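You operate a simulated robot arm through the tools that you are given. There is no shell and no other tool. Be economical: measure what you need, move in short steps, check, and stop when the job is done.

You are at the controls of a simulated robot arm. One attempt, no reset.

## Task
Pull the hanger knob, seat the pivot pin in the hanger eye, then push the knob home.
Fine: park the knob on the cap rest meanwhile.

Only the result counts: the job must be done as asked and must still hold three seconds after the hand-in. Knocking over, shifting, dropping, spilling or breaking anything else fails it. A push-on lid holds only when it is set on centred and level and pressed home; a screw cap is set on level and turned clockwise until tight.

## Robot
A 7-joint arm with a two-finger parallel gripper, fixed in place. Base frame: the origin is at the foot of the arm, x ahead of it, y to its left, z up; the work surface is at about z = 0.8. Readings come in m, rad, newtons and seconds.
With the tool pointing down near the work surface it reaches from about 0.24 to 0.68 m from the base axis. Its first joint turns from -1.152 to 1.152 rad. Payload 2.4 kg.
The tool frame sits at the grasp point between the pads (the TCP): z along the fingers, y along the line on which they close. The tips reach 0.03 m beyond it. Largest opening 0.094 m; finger width 0.028, thickness 0.01; the body of the gripper, 0.05 by 0.096 m, starts 0.055 m behind the TCP.
Orientation is told as [roll, pitch, yaw] about the base's x, y, z axes, in that order, counted from this pose: with the fingers straight down and closing along the base's y, the tool's x points along the base's -x, its y along +y and its z along -z.

## Interface
- The arm moves only by the tool step_arm. Its argument "deltas" is a list that holds one entry, the list of rows, each a list of 7 numbers: the shift along the tool's x, y, z in m, then the turn, a rotation vector about the tool's x, y, z in rad, then the opening, from 0 (shut) to 1 (fully open). In form: [[[tx, ty, tz, wx, wy, wz, gripper], ...]]. A call has 1 to 12 rows; each row shifts and turns the commanded pose from where the row before left it, along the tool's axes as they then stand. Each row takes 0.2 s and may step no farther than 0.05 m and 0.15 rad from the row before; otherwise, or with a gripper value out of range, the whole call is refused. Where a pose cannot be reached the arm comes as near as it can. A force on the tool above 40 N (or 10 N above the force at the start of the call, whichever is more), or a blocked arm, ends the call early, and 0.2 s more pass. The fingers move at their own pace (about 0.153 m/s each) and stop on an object; they squeeze with about 34 N. The grip force told is the motor's: it shows also when the fingers shut on nothing. Time passes only in rows, and 0.2 s behind the last, so rows that do not move let the fingers close. The reply holds the time, the measured pose of the TCP, the force on the tool along the base axes, the opening and the grip force, in the units named above and with some noise, with the torque about the TCP (base axes, N m) and any sound that the robot's microphone picked up.
- Cameras (640 x 400 px; columns grow to the right, rows downward): "scene" is fixed at [0.0441, 0.4813, 1.4441]; the picture's right is [-0.69, -0.72, 0.00], its down [-0.42, 0.40, -0.81] and it looks along [0.59, -0.56, -0.58] (base axes); focal length 317 px, centre (320, 200). "wrist" rides on the gripper at [0.076, 0.014, -0.102] in the tool frame; the picture's right is [-0.18, 0.98, 0.00], its down [-0.75, -0.14, -0.64] and it looks along [-0.63, -0.12, 0.77] (tool axes); focal length 243 px, centre (320, 200). There is no depth. A picture from a camera that has moved, and an enlarged one, comes with that camera's place and axes in the base frame and with its lens.
- camera(camera): a new picture of that camera. It takes no simulated time.
- close_up(camera, box): a new picture of the part [left, top, right, bottom] of that camera's present view, enlarged. It takes no simulated time.
- sign_off(): hands the job in; it is judged then, once.

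Go step by step. Nothing tells you positions but the pictures and the camera data: compare them with the known pose of the tool, close in by small moves and look again before you grip or let go. The budget is 120 turns and 64 pictures, counting those below and the enlarged ones. Unless the task says otherwise, let go and move clear before handing in, and close with one line.

The tools are called after "Call:" by a JSON object that holds its "name" and its "arguments". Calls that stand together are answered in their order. step_arm: Moves the arm, as the interface text tells. Its arguments: {"type":"object","properties":{"deltas":{"type":"array","items":{"type":"array","items":{"type":"array","items":{"type":"number"}}}}},"required":["deltas"]} The other tools are called the same way: camera (camera) takes a picture; close_up (camera, box) takes an enlarged picture of a part of a camera's view; sign_off () hands the job in.

At the start:

```text
clock: 0.0
eef_pos: [0.3837, -0.1508, 1.0615]
orientation: [0.0, -0.001, 0.0]
wrist_force: [-0.6, 0.1, -0.5]
torque: [-0.06, 0.0, -0.01]
width: 0.0939
finger_force: 0.1
```

scene: 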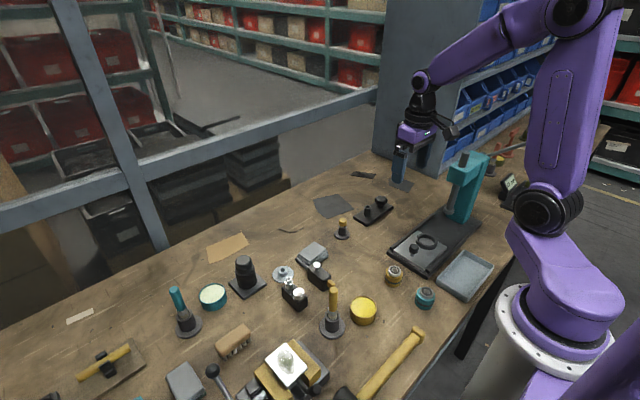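
wrist: 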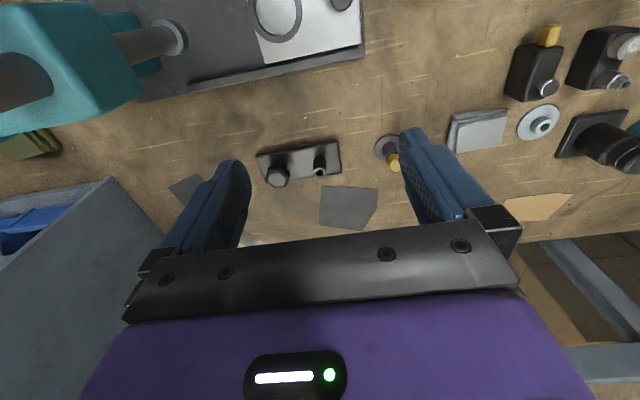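

The bench is cluttered, so I need closer views to tell the hanger, pivot pin and cap rest apart.

Call:
{"name": "close_up", "arguments": {"camera": "scene", "box": [200, 220, 360, 320]}}

Call:
{"name": "close_up", "arguments": {"camera": "scene", "box": [320, 160, 520, 285]}}

Call:
{"name": "close_up", "arguments": {"camera": "scene", "box": [60, 270, 260, 395]}}

Call:
{"name": "close_up", "arguments": {"camera": "scene", "box": [240, 275, 440, 400]}}

```text
4.00 times, centred on (280, 270) of scene
camera zoom: at [0.0441, 0.4813, 1.4441], right [-0.69, -0.72, 0.0], down [-0.42, 0.4, -0.81], along [0.59, -0.56, -0.58], focal length 1267 px, centre (480, -80)
```

zoom: 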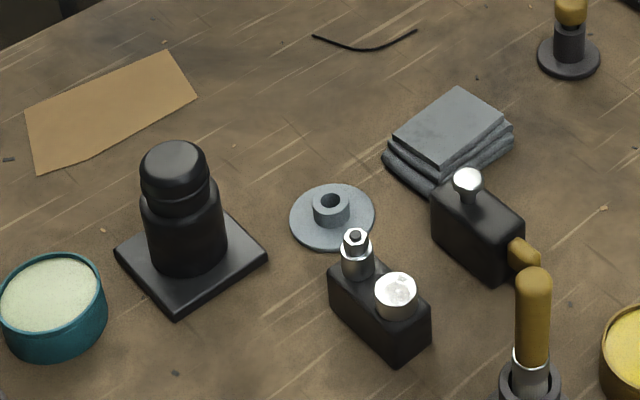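

```text
3.20 times, centred on (420, 222) of scene
camera zoom: at [0.0441, 0.4813, 1.4441], right [-0.69, -0.72, 0.0], down [-0.42, 0.4, -0.81], along [0.59, -0.56, -0.58], focal length 1014 px, centre (0, 128)
```

zoom: 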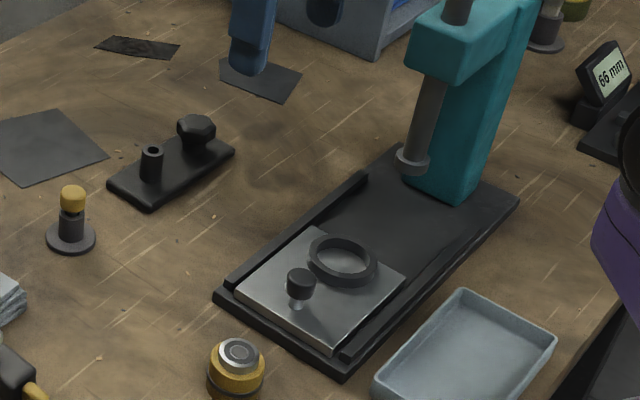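

```text
3.20 times, centred on (160, 332) of scene
camera zoom: at [0.0441, 0.4813, 1.4441], right [-0.69, -0.72, 0.0], down [-0.42, 0.4, -0.81], along [0.59, -0.56, -0.58], focal length 1014 px, centre (832, -224)
```

zoom: 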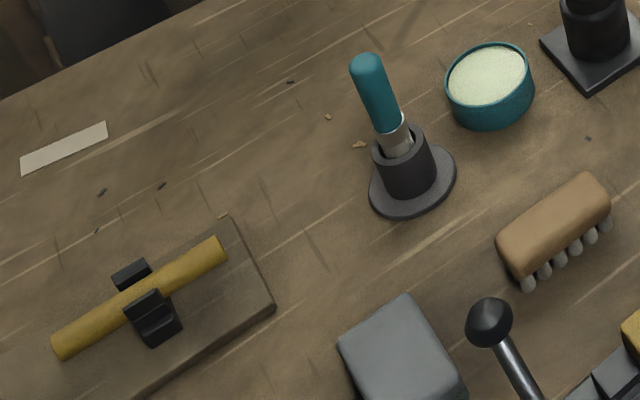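

```text
3.20 times, centred on (340, 338) of scene
camera zoom: at [0.0441, 0.4813, 1.4441], right [-0.69, -0.72, 0.0], down [-0.42, 0.4, -0.81], along [0.59, -0.56, -0.58], focal length 1014 px, centre (256, -240)
```

zoom: 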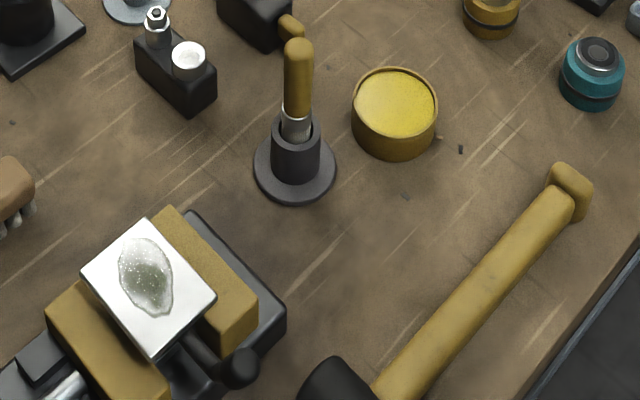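

I see several candidate blocks and plates with knobs; the wrist view shows them from another side, so I'm enlarging it.

Call:
{"name": "close_up", "arguments": {"camera": "wrist", "box": [240, 120, 420, 232]}}

Call:
{"name": "close_up", "arguments": {"camera": "wrist", "box": [440, 10, 640, 180]}}

Call:
{"name": "close_up", "arguments": {"camera": "scene", "box": [260, 240, 350, 315]}}

Call:
{"name": "close_up", "arguments": {"camera": "scene", "box": [330, 185, 410, 250]}}

```text
3.56 times, centred on (330, 176) of wrist
camera zoom: at [0.3071, -0.1361, 1.163], right [0.18, 0.98, 0.0], down [0.75, -0.14, 0.64], along [0.63, -0.12, -0.77], focal length 863 px, centre (284, 285)
```

zoom: 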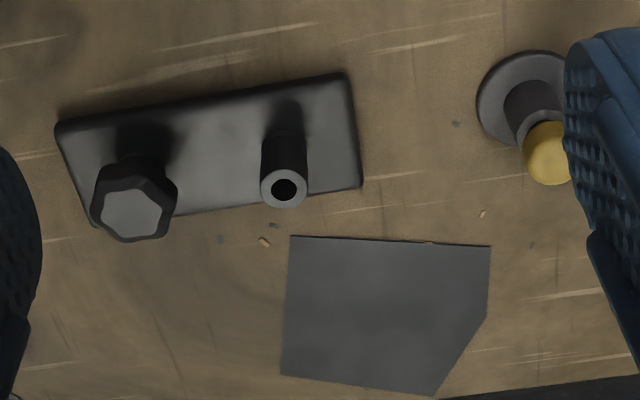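

```text
2.35 times, centred on (540, 95) of wrist
camera zoom: at [0.3071, -0.1361, 1.163], right [0.18, 0.98, 0.0], down [0.75, -0.14, 0.64], along [0.63, -0.12, -0.77], focal length 571 px, centre (-198, 447)
```

zoom: 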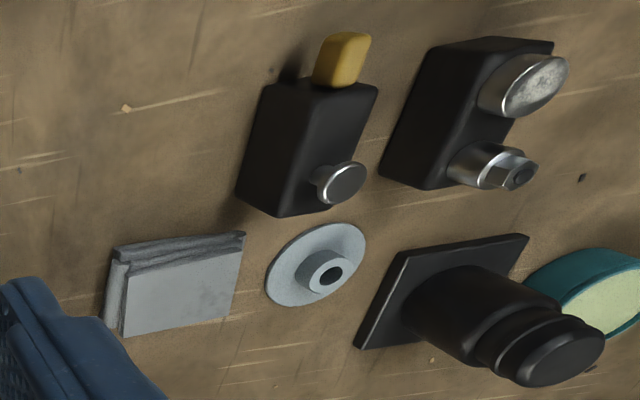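

```text
5.33 times, centred on (305, 278) of scene
camera zoom: at [0.0441, 0.4813, 1.4441], right [-0.69, -0.72, 0.0], down [-0.42, 0.4, -0.81], along [0.59, -0.56, -0.58], focal length 1689 px, centre (400, -213)
```

zoom: 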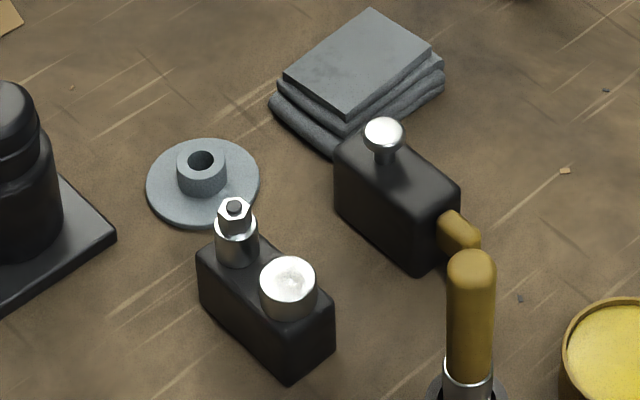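

```text
6.15 times, centred on (370, 218) of scene
camera zoom: at [0.0441, 0.4813, 1.4441], right [-0.69, -0.72, 0.0], down [-0.42, 0.4, -0.81], along [0.59, -0.56, -0.58], focal length 1949 px, centre (12, 92)
```

zoom: 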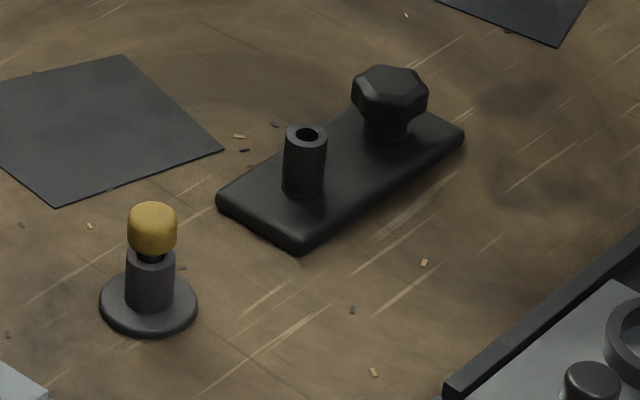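

I take the plate at about (0.51, -0.21) as the hanger. It has a hex knob near (0.512, -0.240) and a bored post, the eye, near (0.512, -0.175). The yellow-headed pin in the stand near (0.52, -0.068) is the pivot pin, and the bored grey disc near (0.52, 0.16) is the cap rest. I'll move above the knob and look.

Call:
{"name": "step_arm", "arguments": {"deltas": [[[-0.032, -0.022, 0.025, 0, 0, 0, 0.7], [-0.032, -0.022, 0.025, 0, 0, 0, 0.7], [-0.032, -0.022, 0.025, 0, 0, 0, 0.7], [-0.032, -0.022, 0.025, 0, 0, 0, 0.7], [0, 0, 0, 0, 0, 0, 0.7]]]}}

Call:
{"name": "camera", "arguments": {"camera": "wrist"}}

Call:
{"name": "camera", "arguments": {"camera": "scene"}}

```text
clock: 1.2
eef_pos: [0.5115, -0.24, 0.9625]
orientation: [-0.002, -0.001, 0.0]
wrist_force: [0.6, 0.6, -0.1]
torque: [-0.01, -0.01, -0.02]
width: 0.066
finger_force: 0.1
```

```text
53 pictures are left
camera wrist: at [0.4357, -0.225, 1.0646], right [0.18, 0.98, 0.0], down [0.75, -0.14, 0.64], along [0.63, -0.12, -0.77], focal length 243 px, centre (320, 200)
```

wrist: 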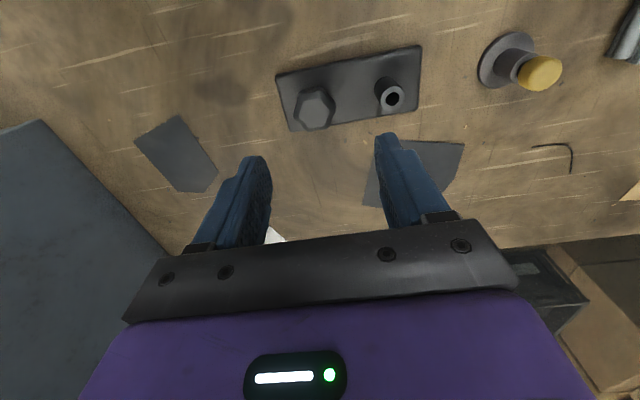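

```text
52 pictures are left
```

scene: 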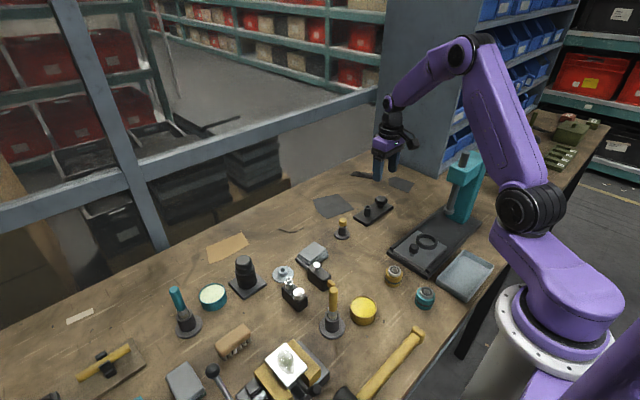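

The knob sits almost under the tool. I'm enlarging the view to measure the knob, eye and pin.

Call:
{"name": "close_up", "arguments": {"camera": "wrist", "box": [260, 20, 580, 220]}}

Call:
{"name": "close_up", "arguments": {"camera": "scene", "box": [330, 165, 426, 225]}}

```text
2.00 times, centred on (420, 120) of wrist
camera zoom: at [0.4357, -0.225, 1.0646], right [0.18, 0.98, 0.0], down [0.75, -0.14, 0.64], along [0.63, -0.12, -0.77], focal length 485 px, centre (120, 360)
```

zoom: 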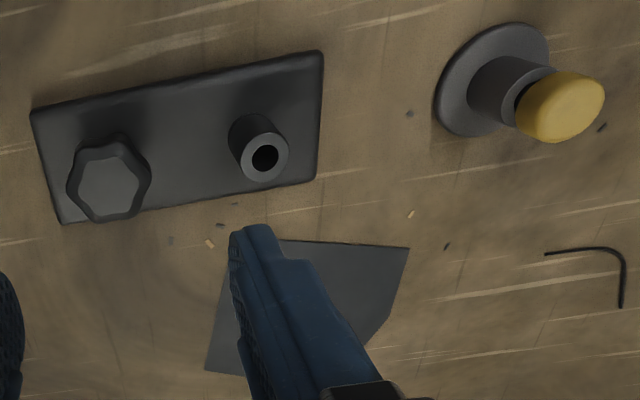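

```text
6.67 times, centred on (378, 195) of scene
camera zoom: at [0.0441, 0.4813, 1.4441], right [-0.69, -0.72, 0.0], down [-0.42, 0.4, -0.81], along [0.59, -0.56, -0.58], focal length 2112 px, centre (-67, 233)
```

zoom: 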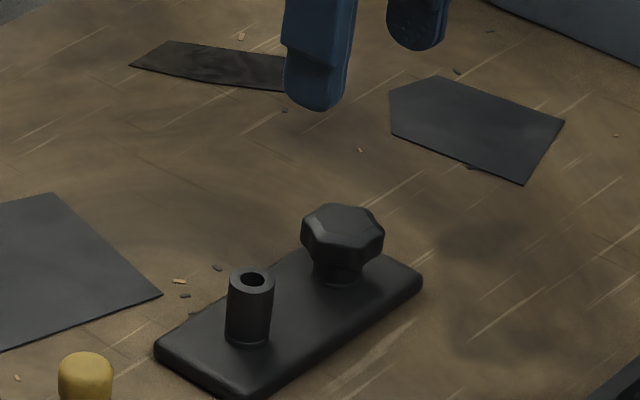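

The knob centre comes out near (0.514, -0.243) with its top at about z = 0.85. I want the hex orientation so I can grip on the flats.

Call:
{"name": "close_up", "arguments": {"camera": "wrist", "box": [280, 70, 344, 140]}}

Call:
{"name": "close_up", "arguments": {"camera": "scene", "box": [360, 188, 400, 213]}}

```text
5.71 times, centred on (312, 105) of wrist
camera zoom: at [0.4357, -0.225, 1.0646], right [0.18, 0.98, 0.0], down [0.75, -0.14, 0.64], along [0.63, -0.12, -0.77], focal length 1386 px, centre (366, 743)
```

zoom: 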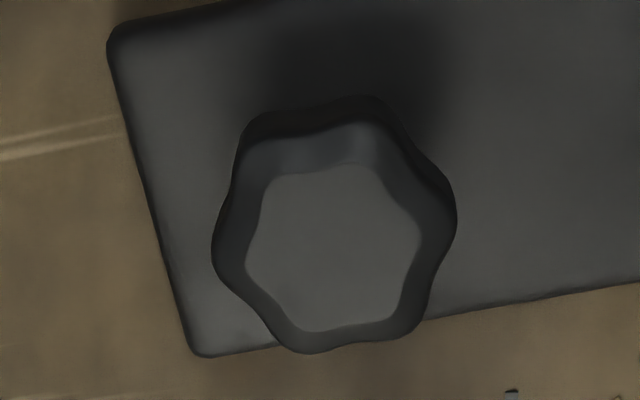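

```text
16.00 times, centred on (380, 200) of scene
camera zoom: at [0.0441, 0.4813, 1.4441], right [-0.69, -0.72, 0.0], down [-0.42, 0.4, -0.81], along [0.59, -0.56, -0.58], focal length 5068 px, centre (-640, 192)
```

zoom: 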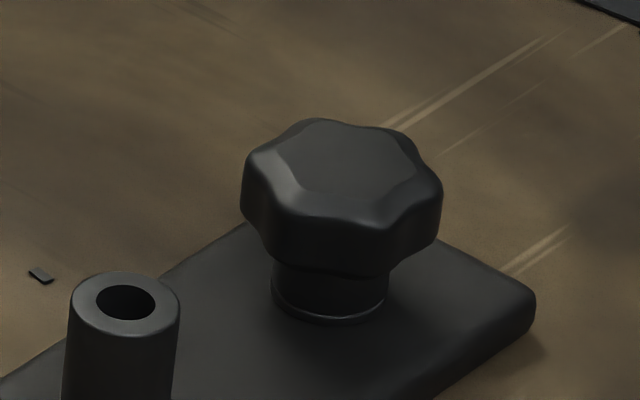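

It is a six-lobed knob with two lobes along y, so I'll yaw 30° to close across flats. Then I'll centre and lower part way.

Call:
{"name": "step_arm", "arguments": {"deltas": [[[-0.002, -0.0035, 0, 0, 0, -0.1309, 0.7], [0, 0, 0.01, 0, 0, -0.1309, 0.7], [0, 0, 0.02, 0, 0, -0.1309, 0.7], [0, 0, 0.02, 0, 0, -0.1309, 0.7], [0, 0, 0, 0, 0, 0, 0.7]]]}}

Call:
{"name": "camera", "arguments": {"camera": "wrist"}}

Call:
{"name": "close_up", "arguments": {"camera": "scene", "box": [340, 160, 420, 210]}}

```text
clock: 2.4
eef_pos: [0.513, -0.2412, 0.9118]
orientation: [0.0, 0.0, 0.526]
wrist_force: [0.1, 0.0, 0.1]
torque: [0.04, 0.0, 0.0]
width: 0.066
finger_force: 0.1
```

```text
47 pictures are left
camera wrist: at [0.4394, -0.2675, 1.0136], right [-0.33, 0.94, 0.0], down [0.72, 0.26, 0.64], along [0.61, 0.21, -0.77], focal length 243 px, centre (320, 200)
```

wrist: 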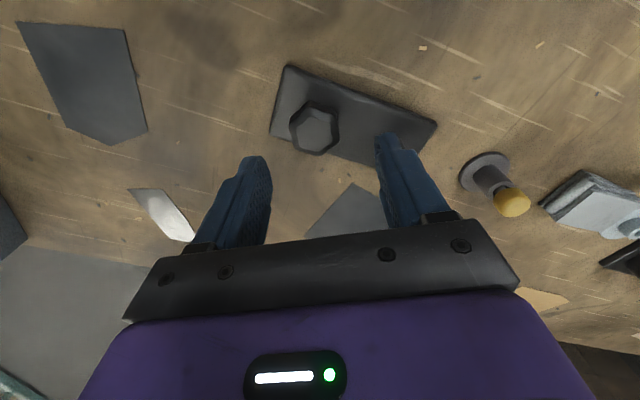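

```text
8.00 times, centred on (380, 185) of scene
camera zoom: at [0.0441, 0.4813, 1.4441], right [-0.69, -0.72, 0.0], down [-0.42, 0.4, -0.81], along [0.59, -0.56, -0.58], focal length 2534 px, centre (-160, 320)
```

zoom: 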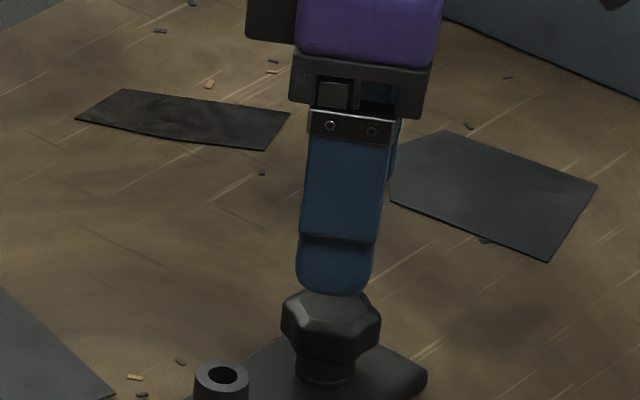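

The knob is nearly lined up. I'm enlarging to measure what offset remains.

Call:
{"name": "close_up", "arguments": {"camera": "wrist", "box": [260, 90, 380, 165]}}

```text
5.33 times, centred on (320, 128) of wrist
camera zoom: at [0.4394, -0.2675, 1.0136], right [-0.33, 0.94, 0.0], down [0.72, 0.26, 0.64], along [0.61, 0.21, -0.77], focal length 1294 px, centre (320, 587)
```

zoom: 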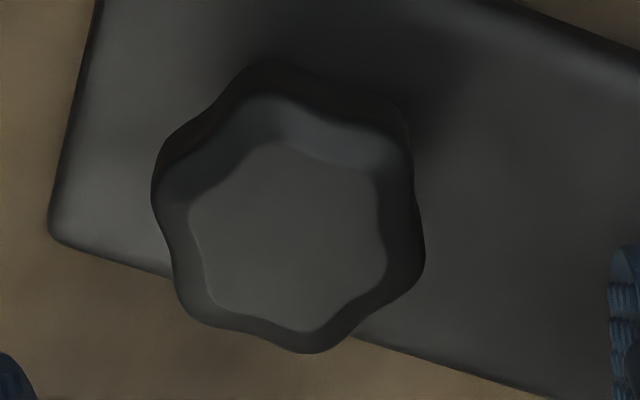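

The knob lies about 4.6 mm off along the closing axis. I'll correct that and lower to grip height, watching the force.

Call:
{"name": "step_arm", "arguments": {"deltas": [[[0.0015, -0.0045, 0, 0, 0, 0, 0.7], [0, 0, 0.02, 0, 0, 0, 0.7], [0, 0, 0.02, 0, 0, 0, 0.7], [0, 0, 0.018, 0, 0, 0, 0.7], [0, 0, 0, 0, 0, 0, 0.7]]]}}

Call:
{"name": "camera", "arguments": {"camera": "wrist"}}

Call:
{"name": "close_up", "arguments": {"camera": "scene", "box": [340, 170, 420, 220]}}

```text
clock: 3.6
eef_pos: [0.5157, -0.2477, 0.8528]
orientation: [-0.001, 0.002, 0.524]
wrist_force: [-0.1, 1.0, -0.5]
torque: [0.0, 0.0, -0.03]
width: 0.066
finger_force: 0.0
```

```text
44 pictures are left
camera wrist: at [0.4411, -0.2727, 0.9544], right [-0.33, 0.94, 0.0], down [0.72, 0.26, 0.64], along [0.61, 0.21, -0.77], focal length 243 px, centre (320, 200)
```

wrist: 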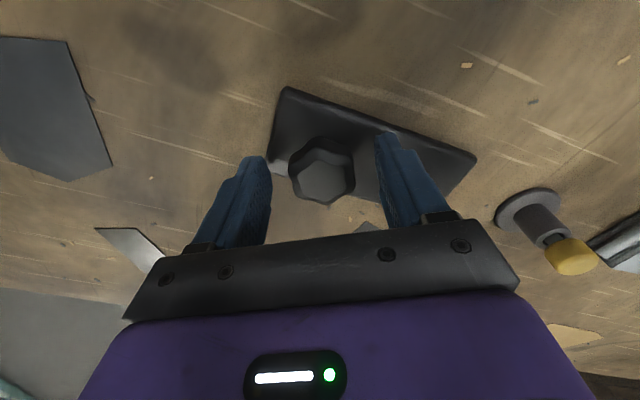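

```text
8.00 times, centred on (380, 195) of scene
camera zoom: at [0.0441, 0.4813, 1.4441], right [-0.69, -0.72, 0.0], down [-0.42, 0.4, -0.81], along [0.59, -0.56, -0.58], focal length 2534 px, centre (-160, 240)
```

zoom: 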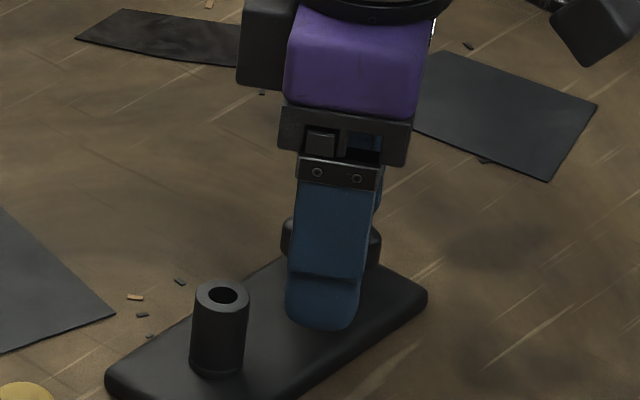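

The fingers straddle the knob. I'll nudge to centre and close.

Call:
{"name": "step_arm", "arguments": {"deltas": [[[0.003, 0.0015, 0.002, 0, 0, 0, 0.7], [0, 0, 0, 0, 0, 0, 0.45], [0, 0, 0, 0, 0, 0, 0.3], [0, 0, 0, 0, 0, 0, 0.2], [0, 0, 0, 0, 0, 0, 0.2]]]}}

Call:
{"name": "close_up", "arguments": {"camera": "wrist", "box": [220, 80, 420, 230]}}

```text
clock: 4.8
eef_pos: [0.5107, -0.2467, 0.8514]
orientation: [0.0, 0.002, 0.523]
wrist_force: [0.1, -0.4, -0.3]
torque: [0.02, 0.0, 0.03]
width: 0.0362
finger_force: 33.8
heard: snap
```

```text
2.67 times, centred on (320, 155) of wrist
camera zoom: at [0.4376, -0.2721, 0.9524], right [-0.33, 0.94, 0.0], down [0.72, 0.25, 0.64], along [0.61, 0.21, -0.77], focal length 647 px, centre (320, 320)
```

zoom: 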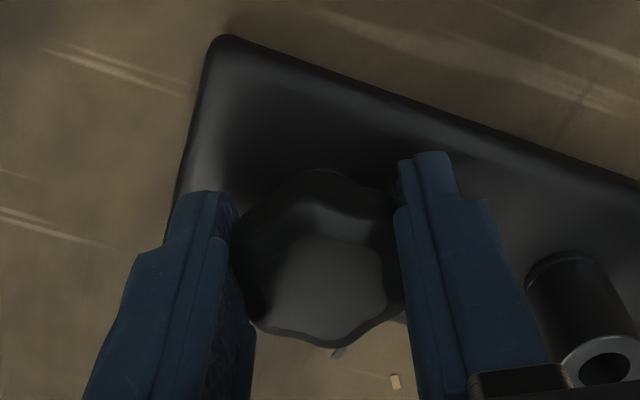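

The grip is firm at 36 mm, though I heard a snap while closing. I'll pull up gently.

Call:
{"name": "step_arm", "arguments": {"deltas": [[[0, 0, -0.004, 0, 0, 0, 0.2], [0, 0, -0.004, 0, 0, 0, 0.2], [0, 0, -0.006, 0, 0, 0, 0.2], [0, 0, -0.01, 0, 0, 0, 0.2]]]}}

Call:
{"name": "close_up", "arguments": {"camera": "scene", "box": [340, 160, 420, 220]}}

```text
clock: 5.8
eef_pos: [0.5106, -0.2455, 0.8744]
orientation: [-0.001, -0.001, 0.521]
wrist_force: [-0.2, 0.2, 1.3]
torque: [-0.01, 0.01, -0.01]
width: 0.0371
finger_force: 34.2
```

```text
6.67 times, centred on (380, 190) of scene
camera zoom: at [0.0441, 0.4813, 1.4441], right [-0.69, -0.72, 0.0], down [-0.42, 0.4, -0.81], along [0.59, -0.56, -0.58], focal length 2112 px, centre (-80, 267)
```

zoom: 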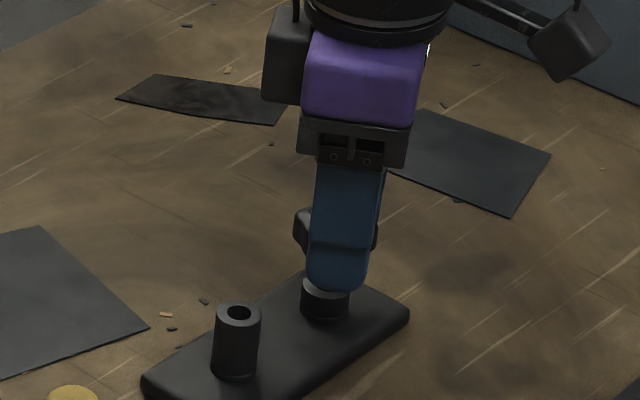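

The knob has come up off its collar, which stays on the plate. I'll lift further and check what hangs below it.

Call:
{"name": "step_arm", "arguments": {"deltas": [[[0, 0, -0.02, 0, 0, 0, 0.2], [0, 0, -0.03, 0, 0, 0, 0.2], [0, 0, -0.03, 0, 0, 0, 0.2], [0, 0, -0.02, 0, 0, 0, 0.2]]]}}

Call:
{"name": "close_up", "arguments": {"camera": "scene", "box": [340, 135, 436, 220]}}

Call:
{"name": "close_up", "arguments": {"camera": "wrist", "box": [220, 40, 460, 240]}}

```text
clock: 6.8
eef_pos: [0.5124, -0.2455, 0.9759]
orientation: [0.0, 0.0, 0.525]
wrist_force: [0.4, -0.3, -0.2]
torque: [-0.02, -0.03, 0.0]
width: 0.037
finger_force: 33.7
```

```text
4.71 times, centred on (388, 178) of scene
camera zoom: at [0.0441, 0.4813, 1.4441], right [-0.69, -0.72, 0.0], down [-0.42, 0.4, -0.81], along [0.59, -0.56, -0.58], focal length 1490 px, centre (0, 306)
```

zoom: 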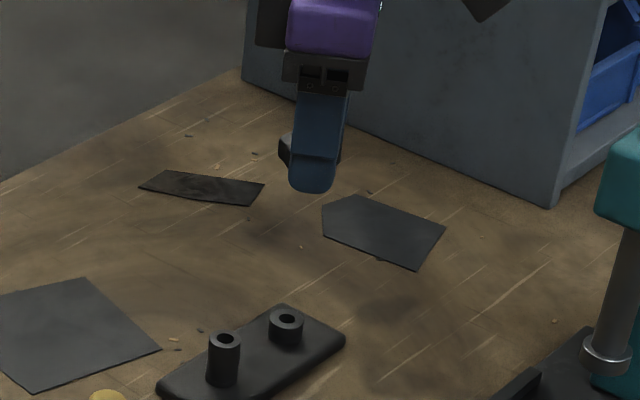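

```text
2.00 times, centred on (340, 140) of wrist
camera zoom: at [0.4379, -0.272, 1.0785], right [-0.33, 0.94, 0.0], down [0.72, 0.25, 0.64], along [0.61, 0.21, -0.77], focal length 485 px, centre (280, 320)
```

zoom: 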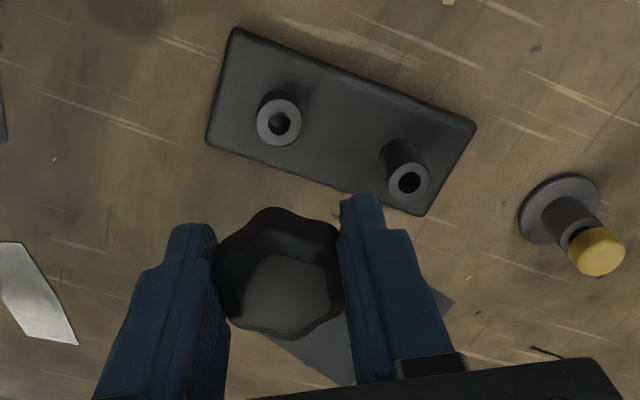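

The knob's stem sits in a bored collar, and the grey rest is bored in the same way. I'll carry the knob high over to above the rest.

Call:
{"name": "step_arm", "arguments": {"deltas": [[[0, 0, -0.03, 0, 0, 0, 0.2], [-0.0229, 0.0387, 0, 0, 0, 0, 0.2], [-0.0229, 0.0387, 0, 0, 0, 0, 0.2], [-0.0229, 0.0387, 0, 0, 0, 0, 0.2], [-0.0229, 0.0387, 0, 0, 0, 0, 0.2], [-0.0229, 0.0387, 0, 0, 0, 0, 0.2], [-0.0229, 0.0387, 0, 0, 0, 0, 0.2], [-0.0229, 0.0387, 0, 0, 0, 0, 0.2], [-0.0229, 0.0387, 0, 0, 0, 0, 0.2], [-0.0229, 0.0387, 0, 0, 0, 0, 0.2], [0, 0, 0, 0, 0, 0, 0.2]]]}}

Call:
{"name": "camera", "arguments": {"camera": "wrist"}}

Call:
{"name": "camera", "arguments": {"camera": "scene"}}

```text
clock: 9.2
eef_pos: [0.5152, 0.1586, 1.0079]
orientation: [0.0, 0.0, 0.525]
wrist_force: [-0.2, -0.8, -0.4]
torque: [0.01, 0.0, -0.02]
width: 0.0372
finger_force: 33.7
```

```text
38 pictures are left
camera wrist: at [0.4418, 0.1322, 1.1096], right [-0.33, 0.94, 0.0], down [0.72, 0.25, 0.64], along [0.61, 0.21, -0.77], focal length 243 px, centre (320, 200)
```

wrist: 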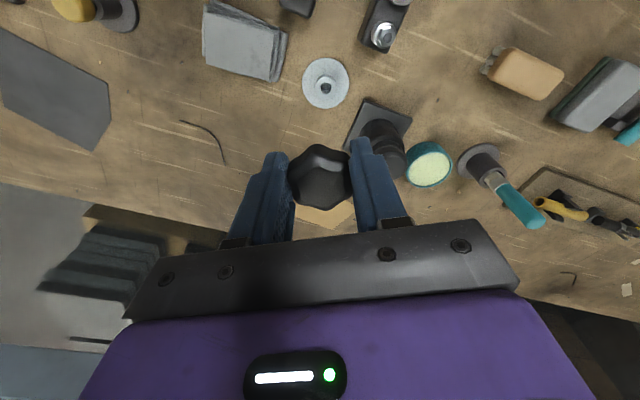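

```text
37 pictures are left
```

scene: 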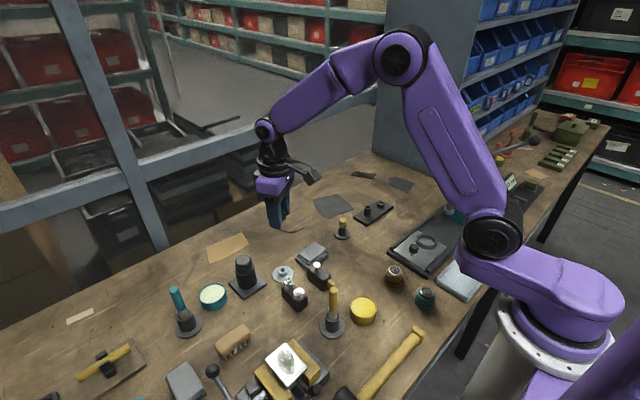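

The knob is nearly above the rest. I'm enlarging both views to find the rest's bore and the knob's stem.

Call:
{"name": "close_up", "arguments": {"camera": "wrist", "box": [260, 40, 420, 220]}}

Call:
{"name": "close_up", "arguments": {"camera": "scene", "box": [240, 165, 340, 295]}}

```text
2.22 times, centred on (340, 130) of wrist
camera zoom: at [0.4418, 0.1322, 1.1096], right [-0.33, 0.94, 0.0], down [0.72, 0.25, 0.64], along [0.61, 0.21, -0.77], focal length 539 px, centre (276, 356)
```

zoom: 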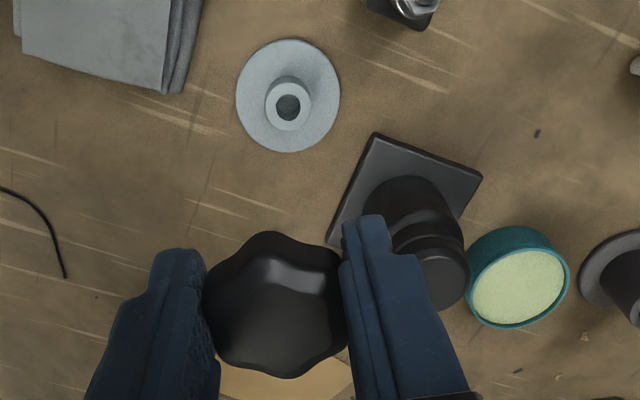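

```text
3.08 times, centred on (290, 230) of scene
camera zoom: at [0.044, 0.4814, 1.4441], right [-0.69, -0.72, 0.0], down [-0.42, 0.4, -0.81], along [0.59, -0.56, -0.58], focal length 974 px, centre (412, 108)
```

zoom: 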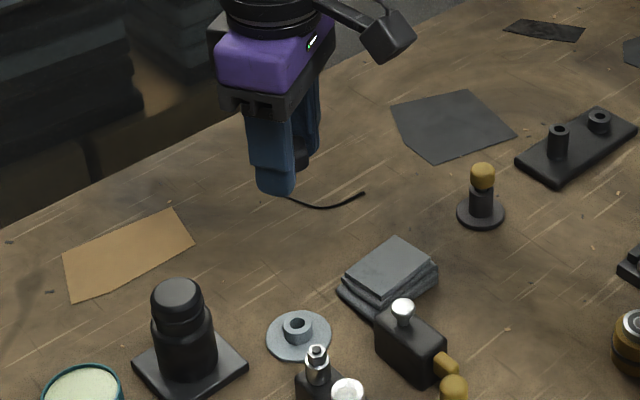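

The rest bore is near (0.516, 0.164). The finger hides the stem in the scene view, so I'll turn the hand to see how the knob and stem hang.

Call:
{"name": "step_arm", "arguments": {"deltas": [[[0, 0, 0, 0, 0, 0.1425, 0.2], [0, 0, 0, 0, 0, 0.1425, 0.2], [0, 0, 0, 0, 0, 0.1425, 0.2], [0, 0, 0, 0, 0, 0.1425, 0.2], [0, 0, 0, 0, 0, 0.1425, 0.2], [0, 0, 0, 0, 0, 0.1425, 0.2], [0, 0, 0, 0, 0, 0.1425, 0.2], [0, 0, 0, 0, 0, 0.1425, 0.2], [0, 0, 0, 0, 0, 0.1425, 0.2], [0, 0, 0, 0, 0, 0, 0.2]]]}}

Call:
{"name": "close_up", "arguments": {"camera": "scene", "box": [250, 190, 314, 230]}}

Call:
{"name": "close_up", "arguments": {"camera": "wrist", "box": [240, 40, 400, 220]}}

```text
clock: 11.4
eef_pos: [0.5156, 0.1596, 1.0057]
orientation: [0.001, 0.001, -0.76]
wrist_force: [0.4, -0.6, 0.0]
torque: [0.01, 0.0, 0.0]
width: 0.0372
finger_force: 33.8
```

```text
10.00 times, centred on (282, 210) of scene
camera zoom: at [0.0441, 0.4813, 1.4441], right [-0.69, -0.72, 0.0], down [-0.42, 0.4, -0.81], along [0.59, -0.56, -0.58], focal length 3167 px, centre (700, 100)
```

zoom: 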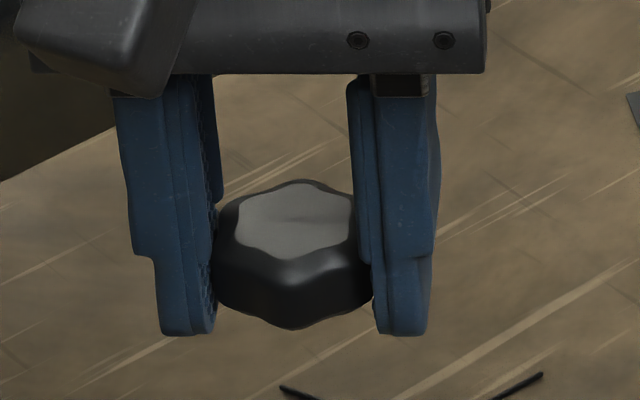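

```text
2.22 times, centred on (320, 130) of wrist
camera zoom: at [0.4701, 0.2212, 1.1074], right [0.81, 0.59, 0.0], down [0.45, -0.62, 0.64], along [0.38, -0.52, -0.77], focal length 539 px, centre (320, 356)
```

zoom: 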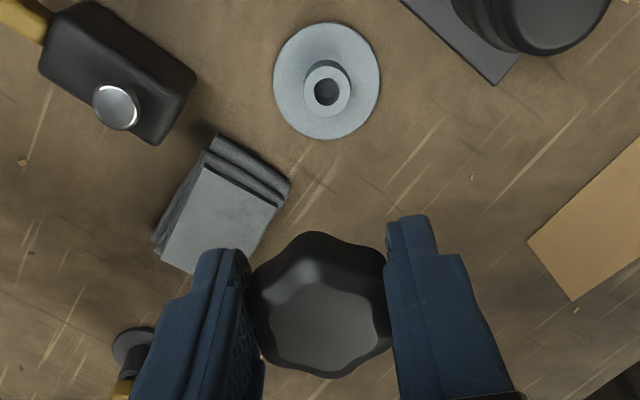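

The knob hangs level and roughly central in the grip, with its plug hidden under the head. Triangulating the rest bore gives (0.5156, 0.1643), so I'll centre over it and lower to look from close.

Call:
{"name": "step_arm", "arguments": {"deltas": [[[0.0045, 0.0033, 0.02, 0, 0, 0, 0.2], [0, 0, 0.035, 0, 0, 0, 0.2], [0, 0, 0.035, 0, 0, 0, 0.2], [0, 0, 0.033, 0, 0, 0, 0.2], [0, 0, 0, 0, 0, 0, 0.2]]]}}

Call:
{"name": "close_up", "arguments": {"camera": "scene", "box": [240, 220, 336, 290]}}

Call:
{"name": "close_up", "arguments": {"camera": "wrist", "box": [240, 70, 400, 230]}}

```text
clock: 12.6
eef_pos: [0.5146, 0.1628, 0.8834]
orientation: [0.001, 0.0, -0.756]
wrist_force: [0.0, -0.1, 0.3]
torque: [0.01, 0.03, -0.02]
width: 0.0371
finger_force: 34.4
```

```text
5.71 times, centred on (288, 255) of scene
camera zoom: at [0.0441, 0.4813, 1.4441], right [-0.69, -0.72, 0.0], down [-0.42, 0.4, -0.81], along [0.59, -0.56, -0.58], focal length 1810 px, centre (503, -114)
```

zoom: 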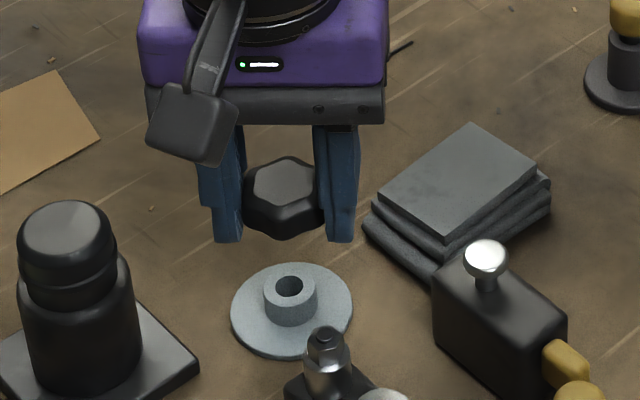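

```text
2.50 times, centred on (320, 150) of wrist
camera zoom: at [0.4687, 0.2263, 0.9854], right [0.81, 0.59, 0.0], down [0.45, -0.62, 0.64], along [0.38, -0.52, -0.77], focal length 606 px, centre (320, 325)
```

zoom: 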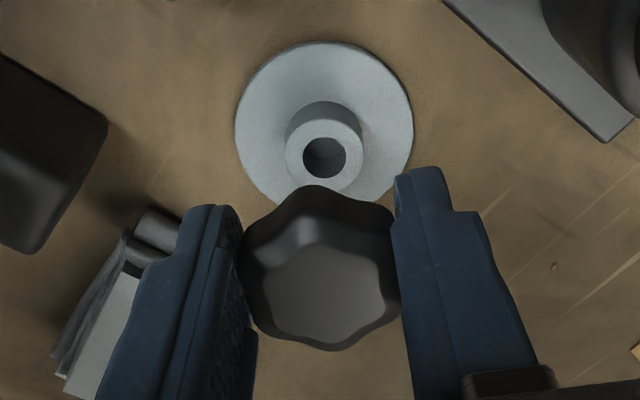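

The bore is about 1.5 mm off along tool y and maybe 2–3 mm along tool x. I'll correct both and lower slowly to contact.

Call:
{"name": "step_arm", "arguments": {"deltas": [[[0.0025, 0.0015, 0.01, 0, 0, 0, 0.2], [0, 0, 0.01, 0, 0, 0, 0.2], [0, 0, 0.005, 0, 0, 0, 0.2], [0, 0, 0.003, 0, 0, 0, 0.2], [0, 0, 0.002, 0, 0, 0, 0.2]]]}}

Call:
{"name": "close_up", "arguments": {"camera": "scene", "box": [256, 235, 320, 285]}}

Call:
{"name": "close_up", "arguments": {"camera": "wrist", "box": [260, 90, 380, 220]}}

```text
clock: 13.8
eef_pos: [0.5122, 0.1677, 0.8514]
orientation: [0.0, 0.0, -0.758]
wrist_force: [0.0, -0.1, 0.6]
torque: [0.02, -0.02, -0.02]
width: 0.0371
finger_force: 34.4
```

```text
8.00 times, centred on (288, 260) of scene
camera zoom: at [0.0441, 0.4813, 1.4441], right [-0.69, -0.72, 0.0], down [-0.42, 0.4, -0.81], along [0.59, -0.56, -0.58], focal length 2534 px, centre (576, -280)
```

zoom: 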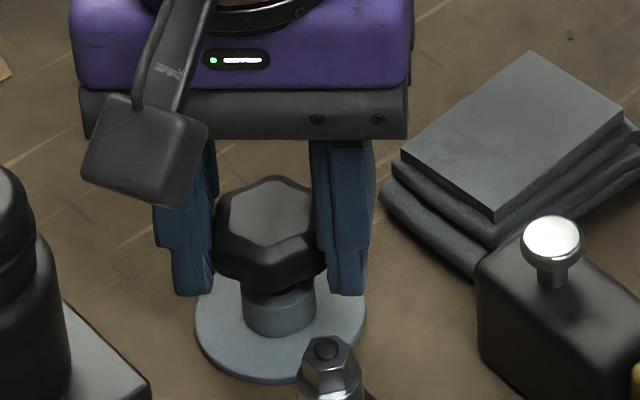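

```text
3.08 times, centred on (320, 155) of wrist
camera zoom: at [0.468, 0.2294, 0.9537], right [0.81, 0.59, 0.0], down [0.45, -0.62, 0.64], along [0.38, -0.52, -0.77], focal length 746 px, centre (320, 338)
```

zoom: 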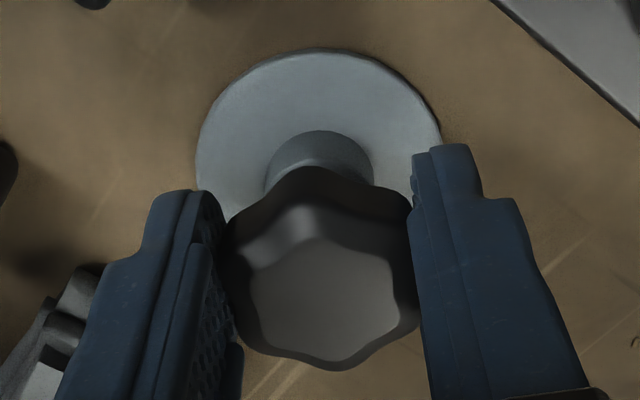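

Lateral alignment looks right and the head is just above the collar. I'll keep lowering in 2 mm steps.

Call:
{"name": "step_arm", "arguments": {"deltas": [[[0, 0, 0.002, 0, 0, 0, 0.2], [0, 0, 0.002, 0, 0, 0, 0.2], [0, 0, 0.002, 0, 0, 0, 0.2]]]}}

Call:
{"name": "close_up", "arguments": {"camera": "scene", "box": [256, 235, 320, 285]}}

```text
clock: 14.6
eef_pos: [0.5142, 0.1668, 0.847]
orientation: [0.0, 0.001, -0.757]
wrist_force: [-0.5, 0.0, 0.3]
torque: [0.01, -0.03, 0.03]
width: 0.037
finger_force: 34.1
```

```text
8.00 times, centred on (288, 260) of scene
camera zoom: at [0.044, 0.4813, 1.4441], right [-0.69, -0.72, 0.0], down [-0.42, 0.4, -0.81], along [0.59, -0.56, -0.58], focal length 2534 px, centre (576, -280)
```

zoom: 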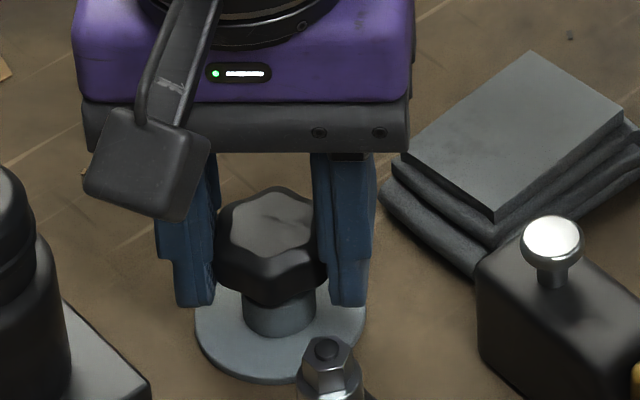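

No contact force yet, so I'll carry on down.

Call:
{"name": "step_arm", "arguments": {"deltas": [[[0, 0, 0.002, 0, 0, 0, 0.2], [0, 0, 0.002, 0, 0, 0, 0.2], [0, 0, 0.002, 0, 0, 0, 0.2]]]}}

Call:
{"name": "close_up", "arguments": {"camera": "scene", "box": [256, 235, 320, 285]}}

```text
clock: 15.4
eef_pos: [0.5141, 0.1669, 0.8428]
orientation: [0.002, -0.001, -0.757]
wrist_force: [-5.1, -1.8, 16.4]
torque: [-0.07, 0.1, 0.01]
width: 0.0373
finger_force: 33.9
```

```text
8.00 times, centred on (288, 260) of scene
camera zoom: at [0.0436, 0.4812, 1.4442], right [-0.69, -0.72, 0.0], down [-0.42, 0.4, -0.81], along [0.59, -0.56, -0.58], focal length 2534 px, centre (576, -280)
```

zoom: 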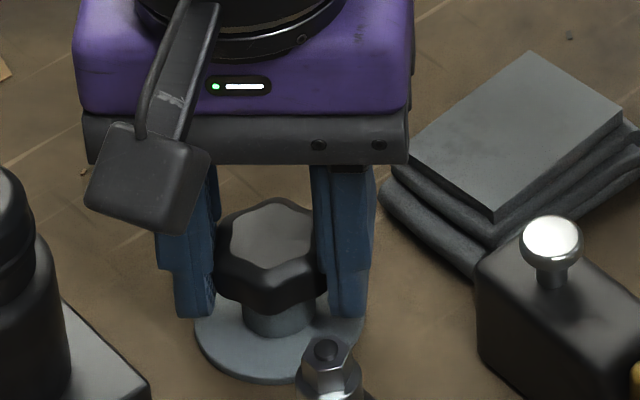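

There is 16 N of contact, with a sideways push toward -x. I'll compare close from the wrist to see whether the plug is in or riding the rim.

Call:
{"name": "close_up", "arguments": {"camera": "wrist", "box": [260, 100, 380, 220]}}

Call:
{"name": "step_arm", "arguments": {"deltas": [[[0.0007, -0.0007, 0, 0, 0, 0, 0.2], [0.0007, -0.0007, 0, 0, 0, 0, 0.2]]]}}

```text
3.33 times, centred on (320, 160) of wrist
camera zoom: at [0.4678, 0.2296, 0.9438], right [0.81, 0.59, 0.0], down [0.45, -0.62, 0.64], along [0.38, -0.52, -0.77], focal length 809 px, centre (320, 333)
```

zoom: 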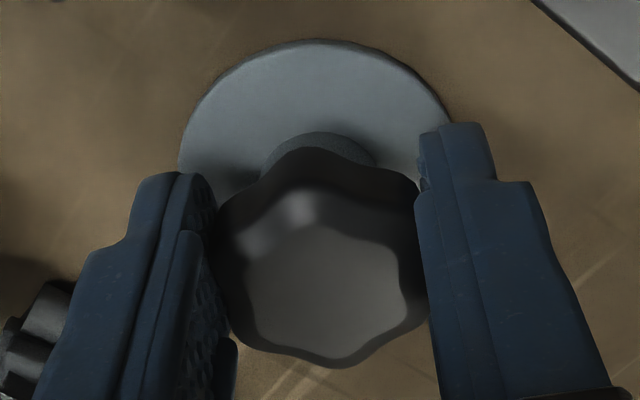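

```text
clock: 16.0
eef_pos: [0.5148, 0.1661, 0.8421]
orientation: [0.006, -0.003, -0.759]
wrist_force: [2.5, -1.1, 25.1]
torque: [-0.13, -0.03, 0.0]
width: 0.0368
finger_force: 33.6
```

The arm resists sideways motion, which suggests the plug is in the bore. I'll recentre by half and press a little to see if it goes deeper.

Call:
{"name": "step_arm", "arguments": {"deltas": [[[-0.0004, 0.0004, 0.001, 0, 0, 0, 0.2], [0, 0, 0.001, 0, 0, 0, 0.2]]]}}

Call:
{"name": "close_up", "arguments": {"camera": "scene", "box": [264, 240, 312, 285]}}

```text
clock: 16.5
eef_pos: [0.5126, 0.1674, 0.8417]
orientation: [0.003, -0.001, -0.758]
wrist_force: [-4.0, -3.0, 8.4]
torque: [-0.19, 0.14, -0.04]
width: 0.0361
finger_force: 34.4
stopped in row 2: the force on the tool passed its limit at 44 N (the readings are from after the stop); the commanded pose is now the measured one
```

```text
8.89 times, centred on (288, 262) of scene
camera zoom: at [0.0438, 0.4812, 1.4442], right [-0.69, -0.72, 0.0], down [-0.42, 0.4, -0.81], along [0.59, -0.56, -0.58], focal length 2815 px, centre (604, -356)
```

zoom: 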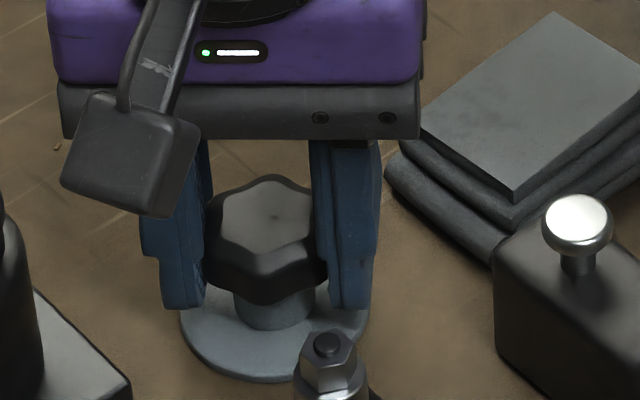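

The height and picture both fit the head resting on the collar with the plug in. I'll release slowly and rise.

Call:
{"name": "step_arm", "arguments": {"deltas": [[[0, 0, 0, 0, 0, 0, 0.45], [0, 0, 0, 0, 0, 0, 0.6], [0, 0, 0, 0, 0, 0, 0.7], [0, 0, 0, 0, 0, 0, 0.7]]]}}

Call:
{"name": "close_up", "arguments": {"camera": "scene", "box": [264, 240, 312, 285]}}

```text
clock: 17.5
eef_pos: [0.5138, 0.1664, 0.8414]
orientation: [0.004, -0.001, -0.758]
wrist_force: [0.3, -0.1, -0.4]
torque: [-0.01, 0.0, 0.01]
width: 0.0657
finger_force: 0.1
```

```text
8.89 times, centred on (288, 262) of scene
camera zoom: at [0.0441, 0.4813, 1.4441], right [-0.69, -0.72, 0.0], down [-0.42, 0.4, -0.81], along [0.59, -0.56, -0.58], focal length 2815 px, centre (604, -356)
```

zoom: 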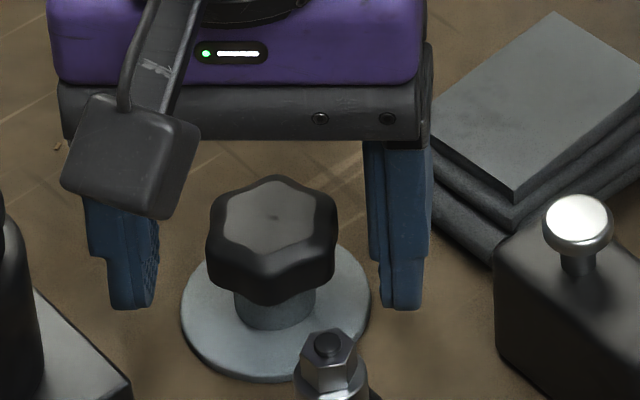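

The knob is parked level on the rest. Next I'll rise, turn back to yaw 0 and head for the pivot pin.

Call:
{"name": "step_arm", "arguments": {"deltas": [[[0, 0, -0.04, 0, 0, 0, 0.7], [0, 0, -0.04, 0, 0, 0, 0.7], [0, 0, -0.01, 0, 0, -0.1263, 0.7], [0, 0, -0.01, 0, 0, -0.1263, 0.7], [0, 0, -0.01, 0, 0, -0.1263, 0.7], [0, 0, -0.01, 0, 0, -0.1263, 0.7], [0, 0, 0, 0, 0, -0.1263, 0.7], [0, 0, 0, 0, 0, -0.1263, 0.7], [0, -0.048, 0, 0, 0, 0, 0.7], [0, -0.048, 0, 0, 0, 0, 0.7], [0, -0.048, 0, 0, 0, 0, 0.7], [0, -0.048, 0, 0, 0, 0, 0.7]]]}}

Call:
{"name": "step_arm", "arguments": {"deltas": [[[0, -0.04, 0, 0, 0, 0, 0.7], [0, 0, 0, 0, 0, 0, 0.7]]]}}

Call:
{"name": "camera", "arguments": {"camera": "wrist"}}

Call:
{"name": "camera", "arguments": {"camera": "scene"}}

```text
clock: 20.1
eef_pos: [0.5131, -0.0216, 0.9639]
orientation: [0.0, -0.004, 0.001]
wrist_force: [-0.7, -1.4, -0.6]
torque: [0.01, 0.01, -0.02]
width: 0.0656
finger_force: 0.2
```

```text
clock: 20.7
eef_pos: [0.5116, -0.0634, 0.9633]
orientation: [0.0, -0.003, 0.0]
wrist_force: [-0.2, 0.0, -0.4]
torque: [-0.02, -0.02, -0.05]
width: 0.066
finger_force: 0.0
```

```text
23 pictures are left
camera wrist: at [0.4345, -0.049, 1.064], right [0.18, 0.98, 0.0], down [0.75, -0.14, 0.64], along [0.63, -0.12, -0.76], focal length 243 px, centre (320, 200)
```

wrist: 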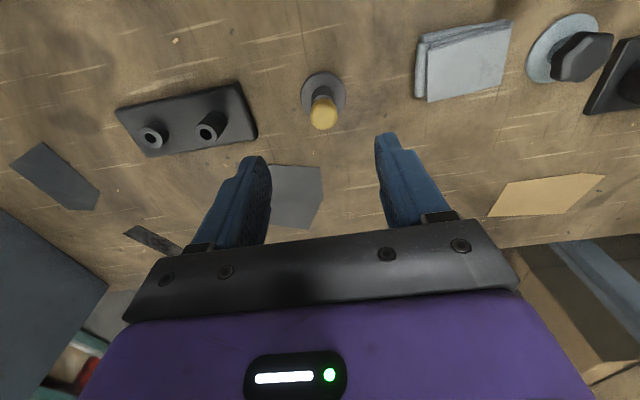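

```text
22 pictures are left
```

scene: 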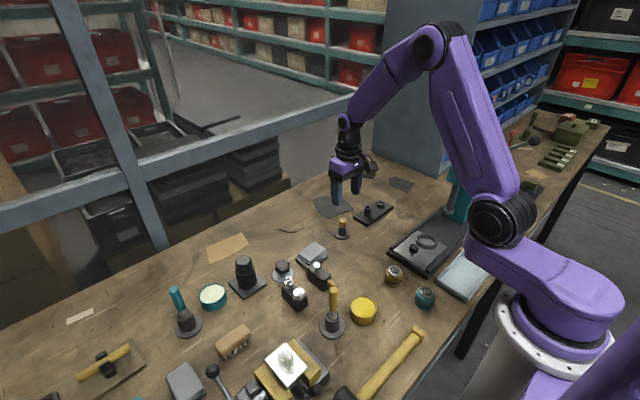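

The pin head is near (0.513, -0.061) with its top at about z = 0.85. I'll lower part way and measure the head and sleeve heights so I grip only the head.

Call:
{"name": "step_arm", "arguments": {"deltas": [[[-0.0015, 0.002, 0.03, 0, 0, 0, 0.6], [0, 0, 0.03, 0, 0, 0, 0.6], [0, 0, 0.02, 0, 0, 0, 0.6], [0, 0, 0, 0, 0, 0, 0.6]]]}}

Call:
{"name": "close_up", "arguments": {"camera": "scene", "box": [320, 205, 368, 245]}}

Call:
{"name": "close_up", "arguments": {"camera": "wrist", "box": [240, 90, 400, 220]}}

```text
clock: 21.7
eef_pos: [0.5129, -0.0638, 0.8816]
orientation: [0.002, -0.006, 0.001]
wrist_force: [0.3, 0.3, 0.8]
torque: [0.01, -0.02, -0.01]
width: 0.0567
finger_force: 0.1
```

```text
10.00 times, centred on (344, 225) of scene
camera zoom: at [0.0441, 0.4813, 1.4441], right [-0.69, -0.72, 0.0], down [-0.42, 0.4, -0.81], along [0.59, -0.56, -0.58], focal length 3167 px, centre (80, -50)
```

zoom: 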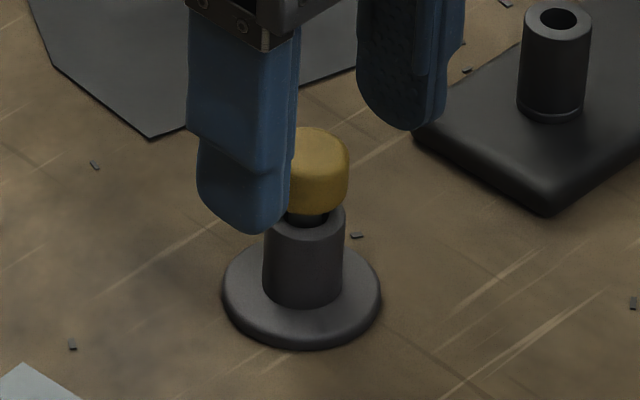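

```text
3.08 times, centred on (320, 155) of wrist
camera zoom: at [0.436, -0.0494, 0.9824], right [0.18, 0.98, 0.0], down [0.75, -0.14, 0.65], along [0.63, -0.12, -0.76], focal length 746 px, centre (320, 338)
```

zoom: 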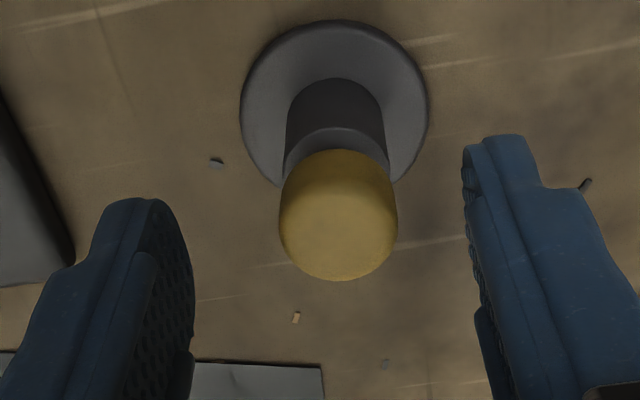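

The yellow head is about 24 mm across, spans roughly z 0.838–0.853, and the sleeve tops out near 0.832. I'll shift +3.5 mm in y and about +3.5 mm in x, lower to z = 0.865 and close on the head.

Call:
{"name": "step_arm", "arguments": {"deltas": [[[-0.0035, 0.0037, 0, 0, 0, 0, 0.6], [0, 0, 0.009, 0, 0, 0, 0.6], [0, 0, 0.008, 0, 0, 0, 0.6], [0, 0, 0, 0, 0, 0, 0.4], [0, 0, 0, 0, 0, 0, 0.2], [0, 0, 0, 0, 0, 0, 0.1], [0, 0, 0, 0, 0, 0, 0.1]]]}}

Call:
{"name": "close_up", "arguments": {"camera": "wrist", "box": [240, 90, 400, 220]}}

```text
clock: 23.3
eef_pos: [0.5173, -0.059, 0.8647]
orientation: [0.002, -0.003, 0.0]
wrist_force: [0.6, 0.3, 0.3]
torque: [-0.01, 0.01, -0.03]
width: 0.0223
finger_force: 33.9
```

```text
3.08 times, centred on (320, 155) of wrist
camera zoom: at [0.4408, -0.0448, 0.9657], right [0.18, 0.98, 0.0], down [0.75, -0.14, 0.64], along [0.63, -0.12, -0.76], focal length 746 px, centre (320, 338)
```

zoom: 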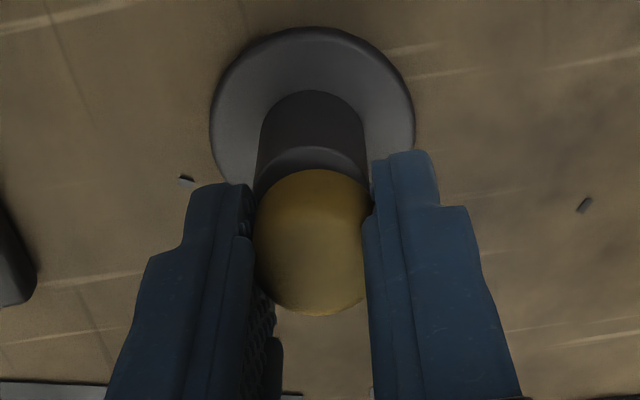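

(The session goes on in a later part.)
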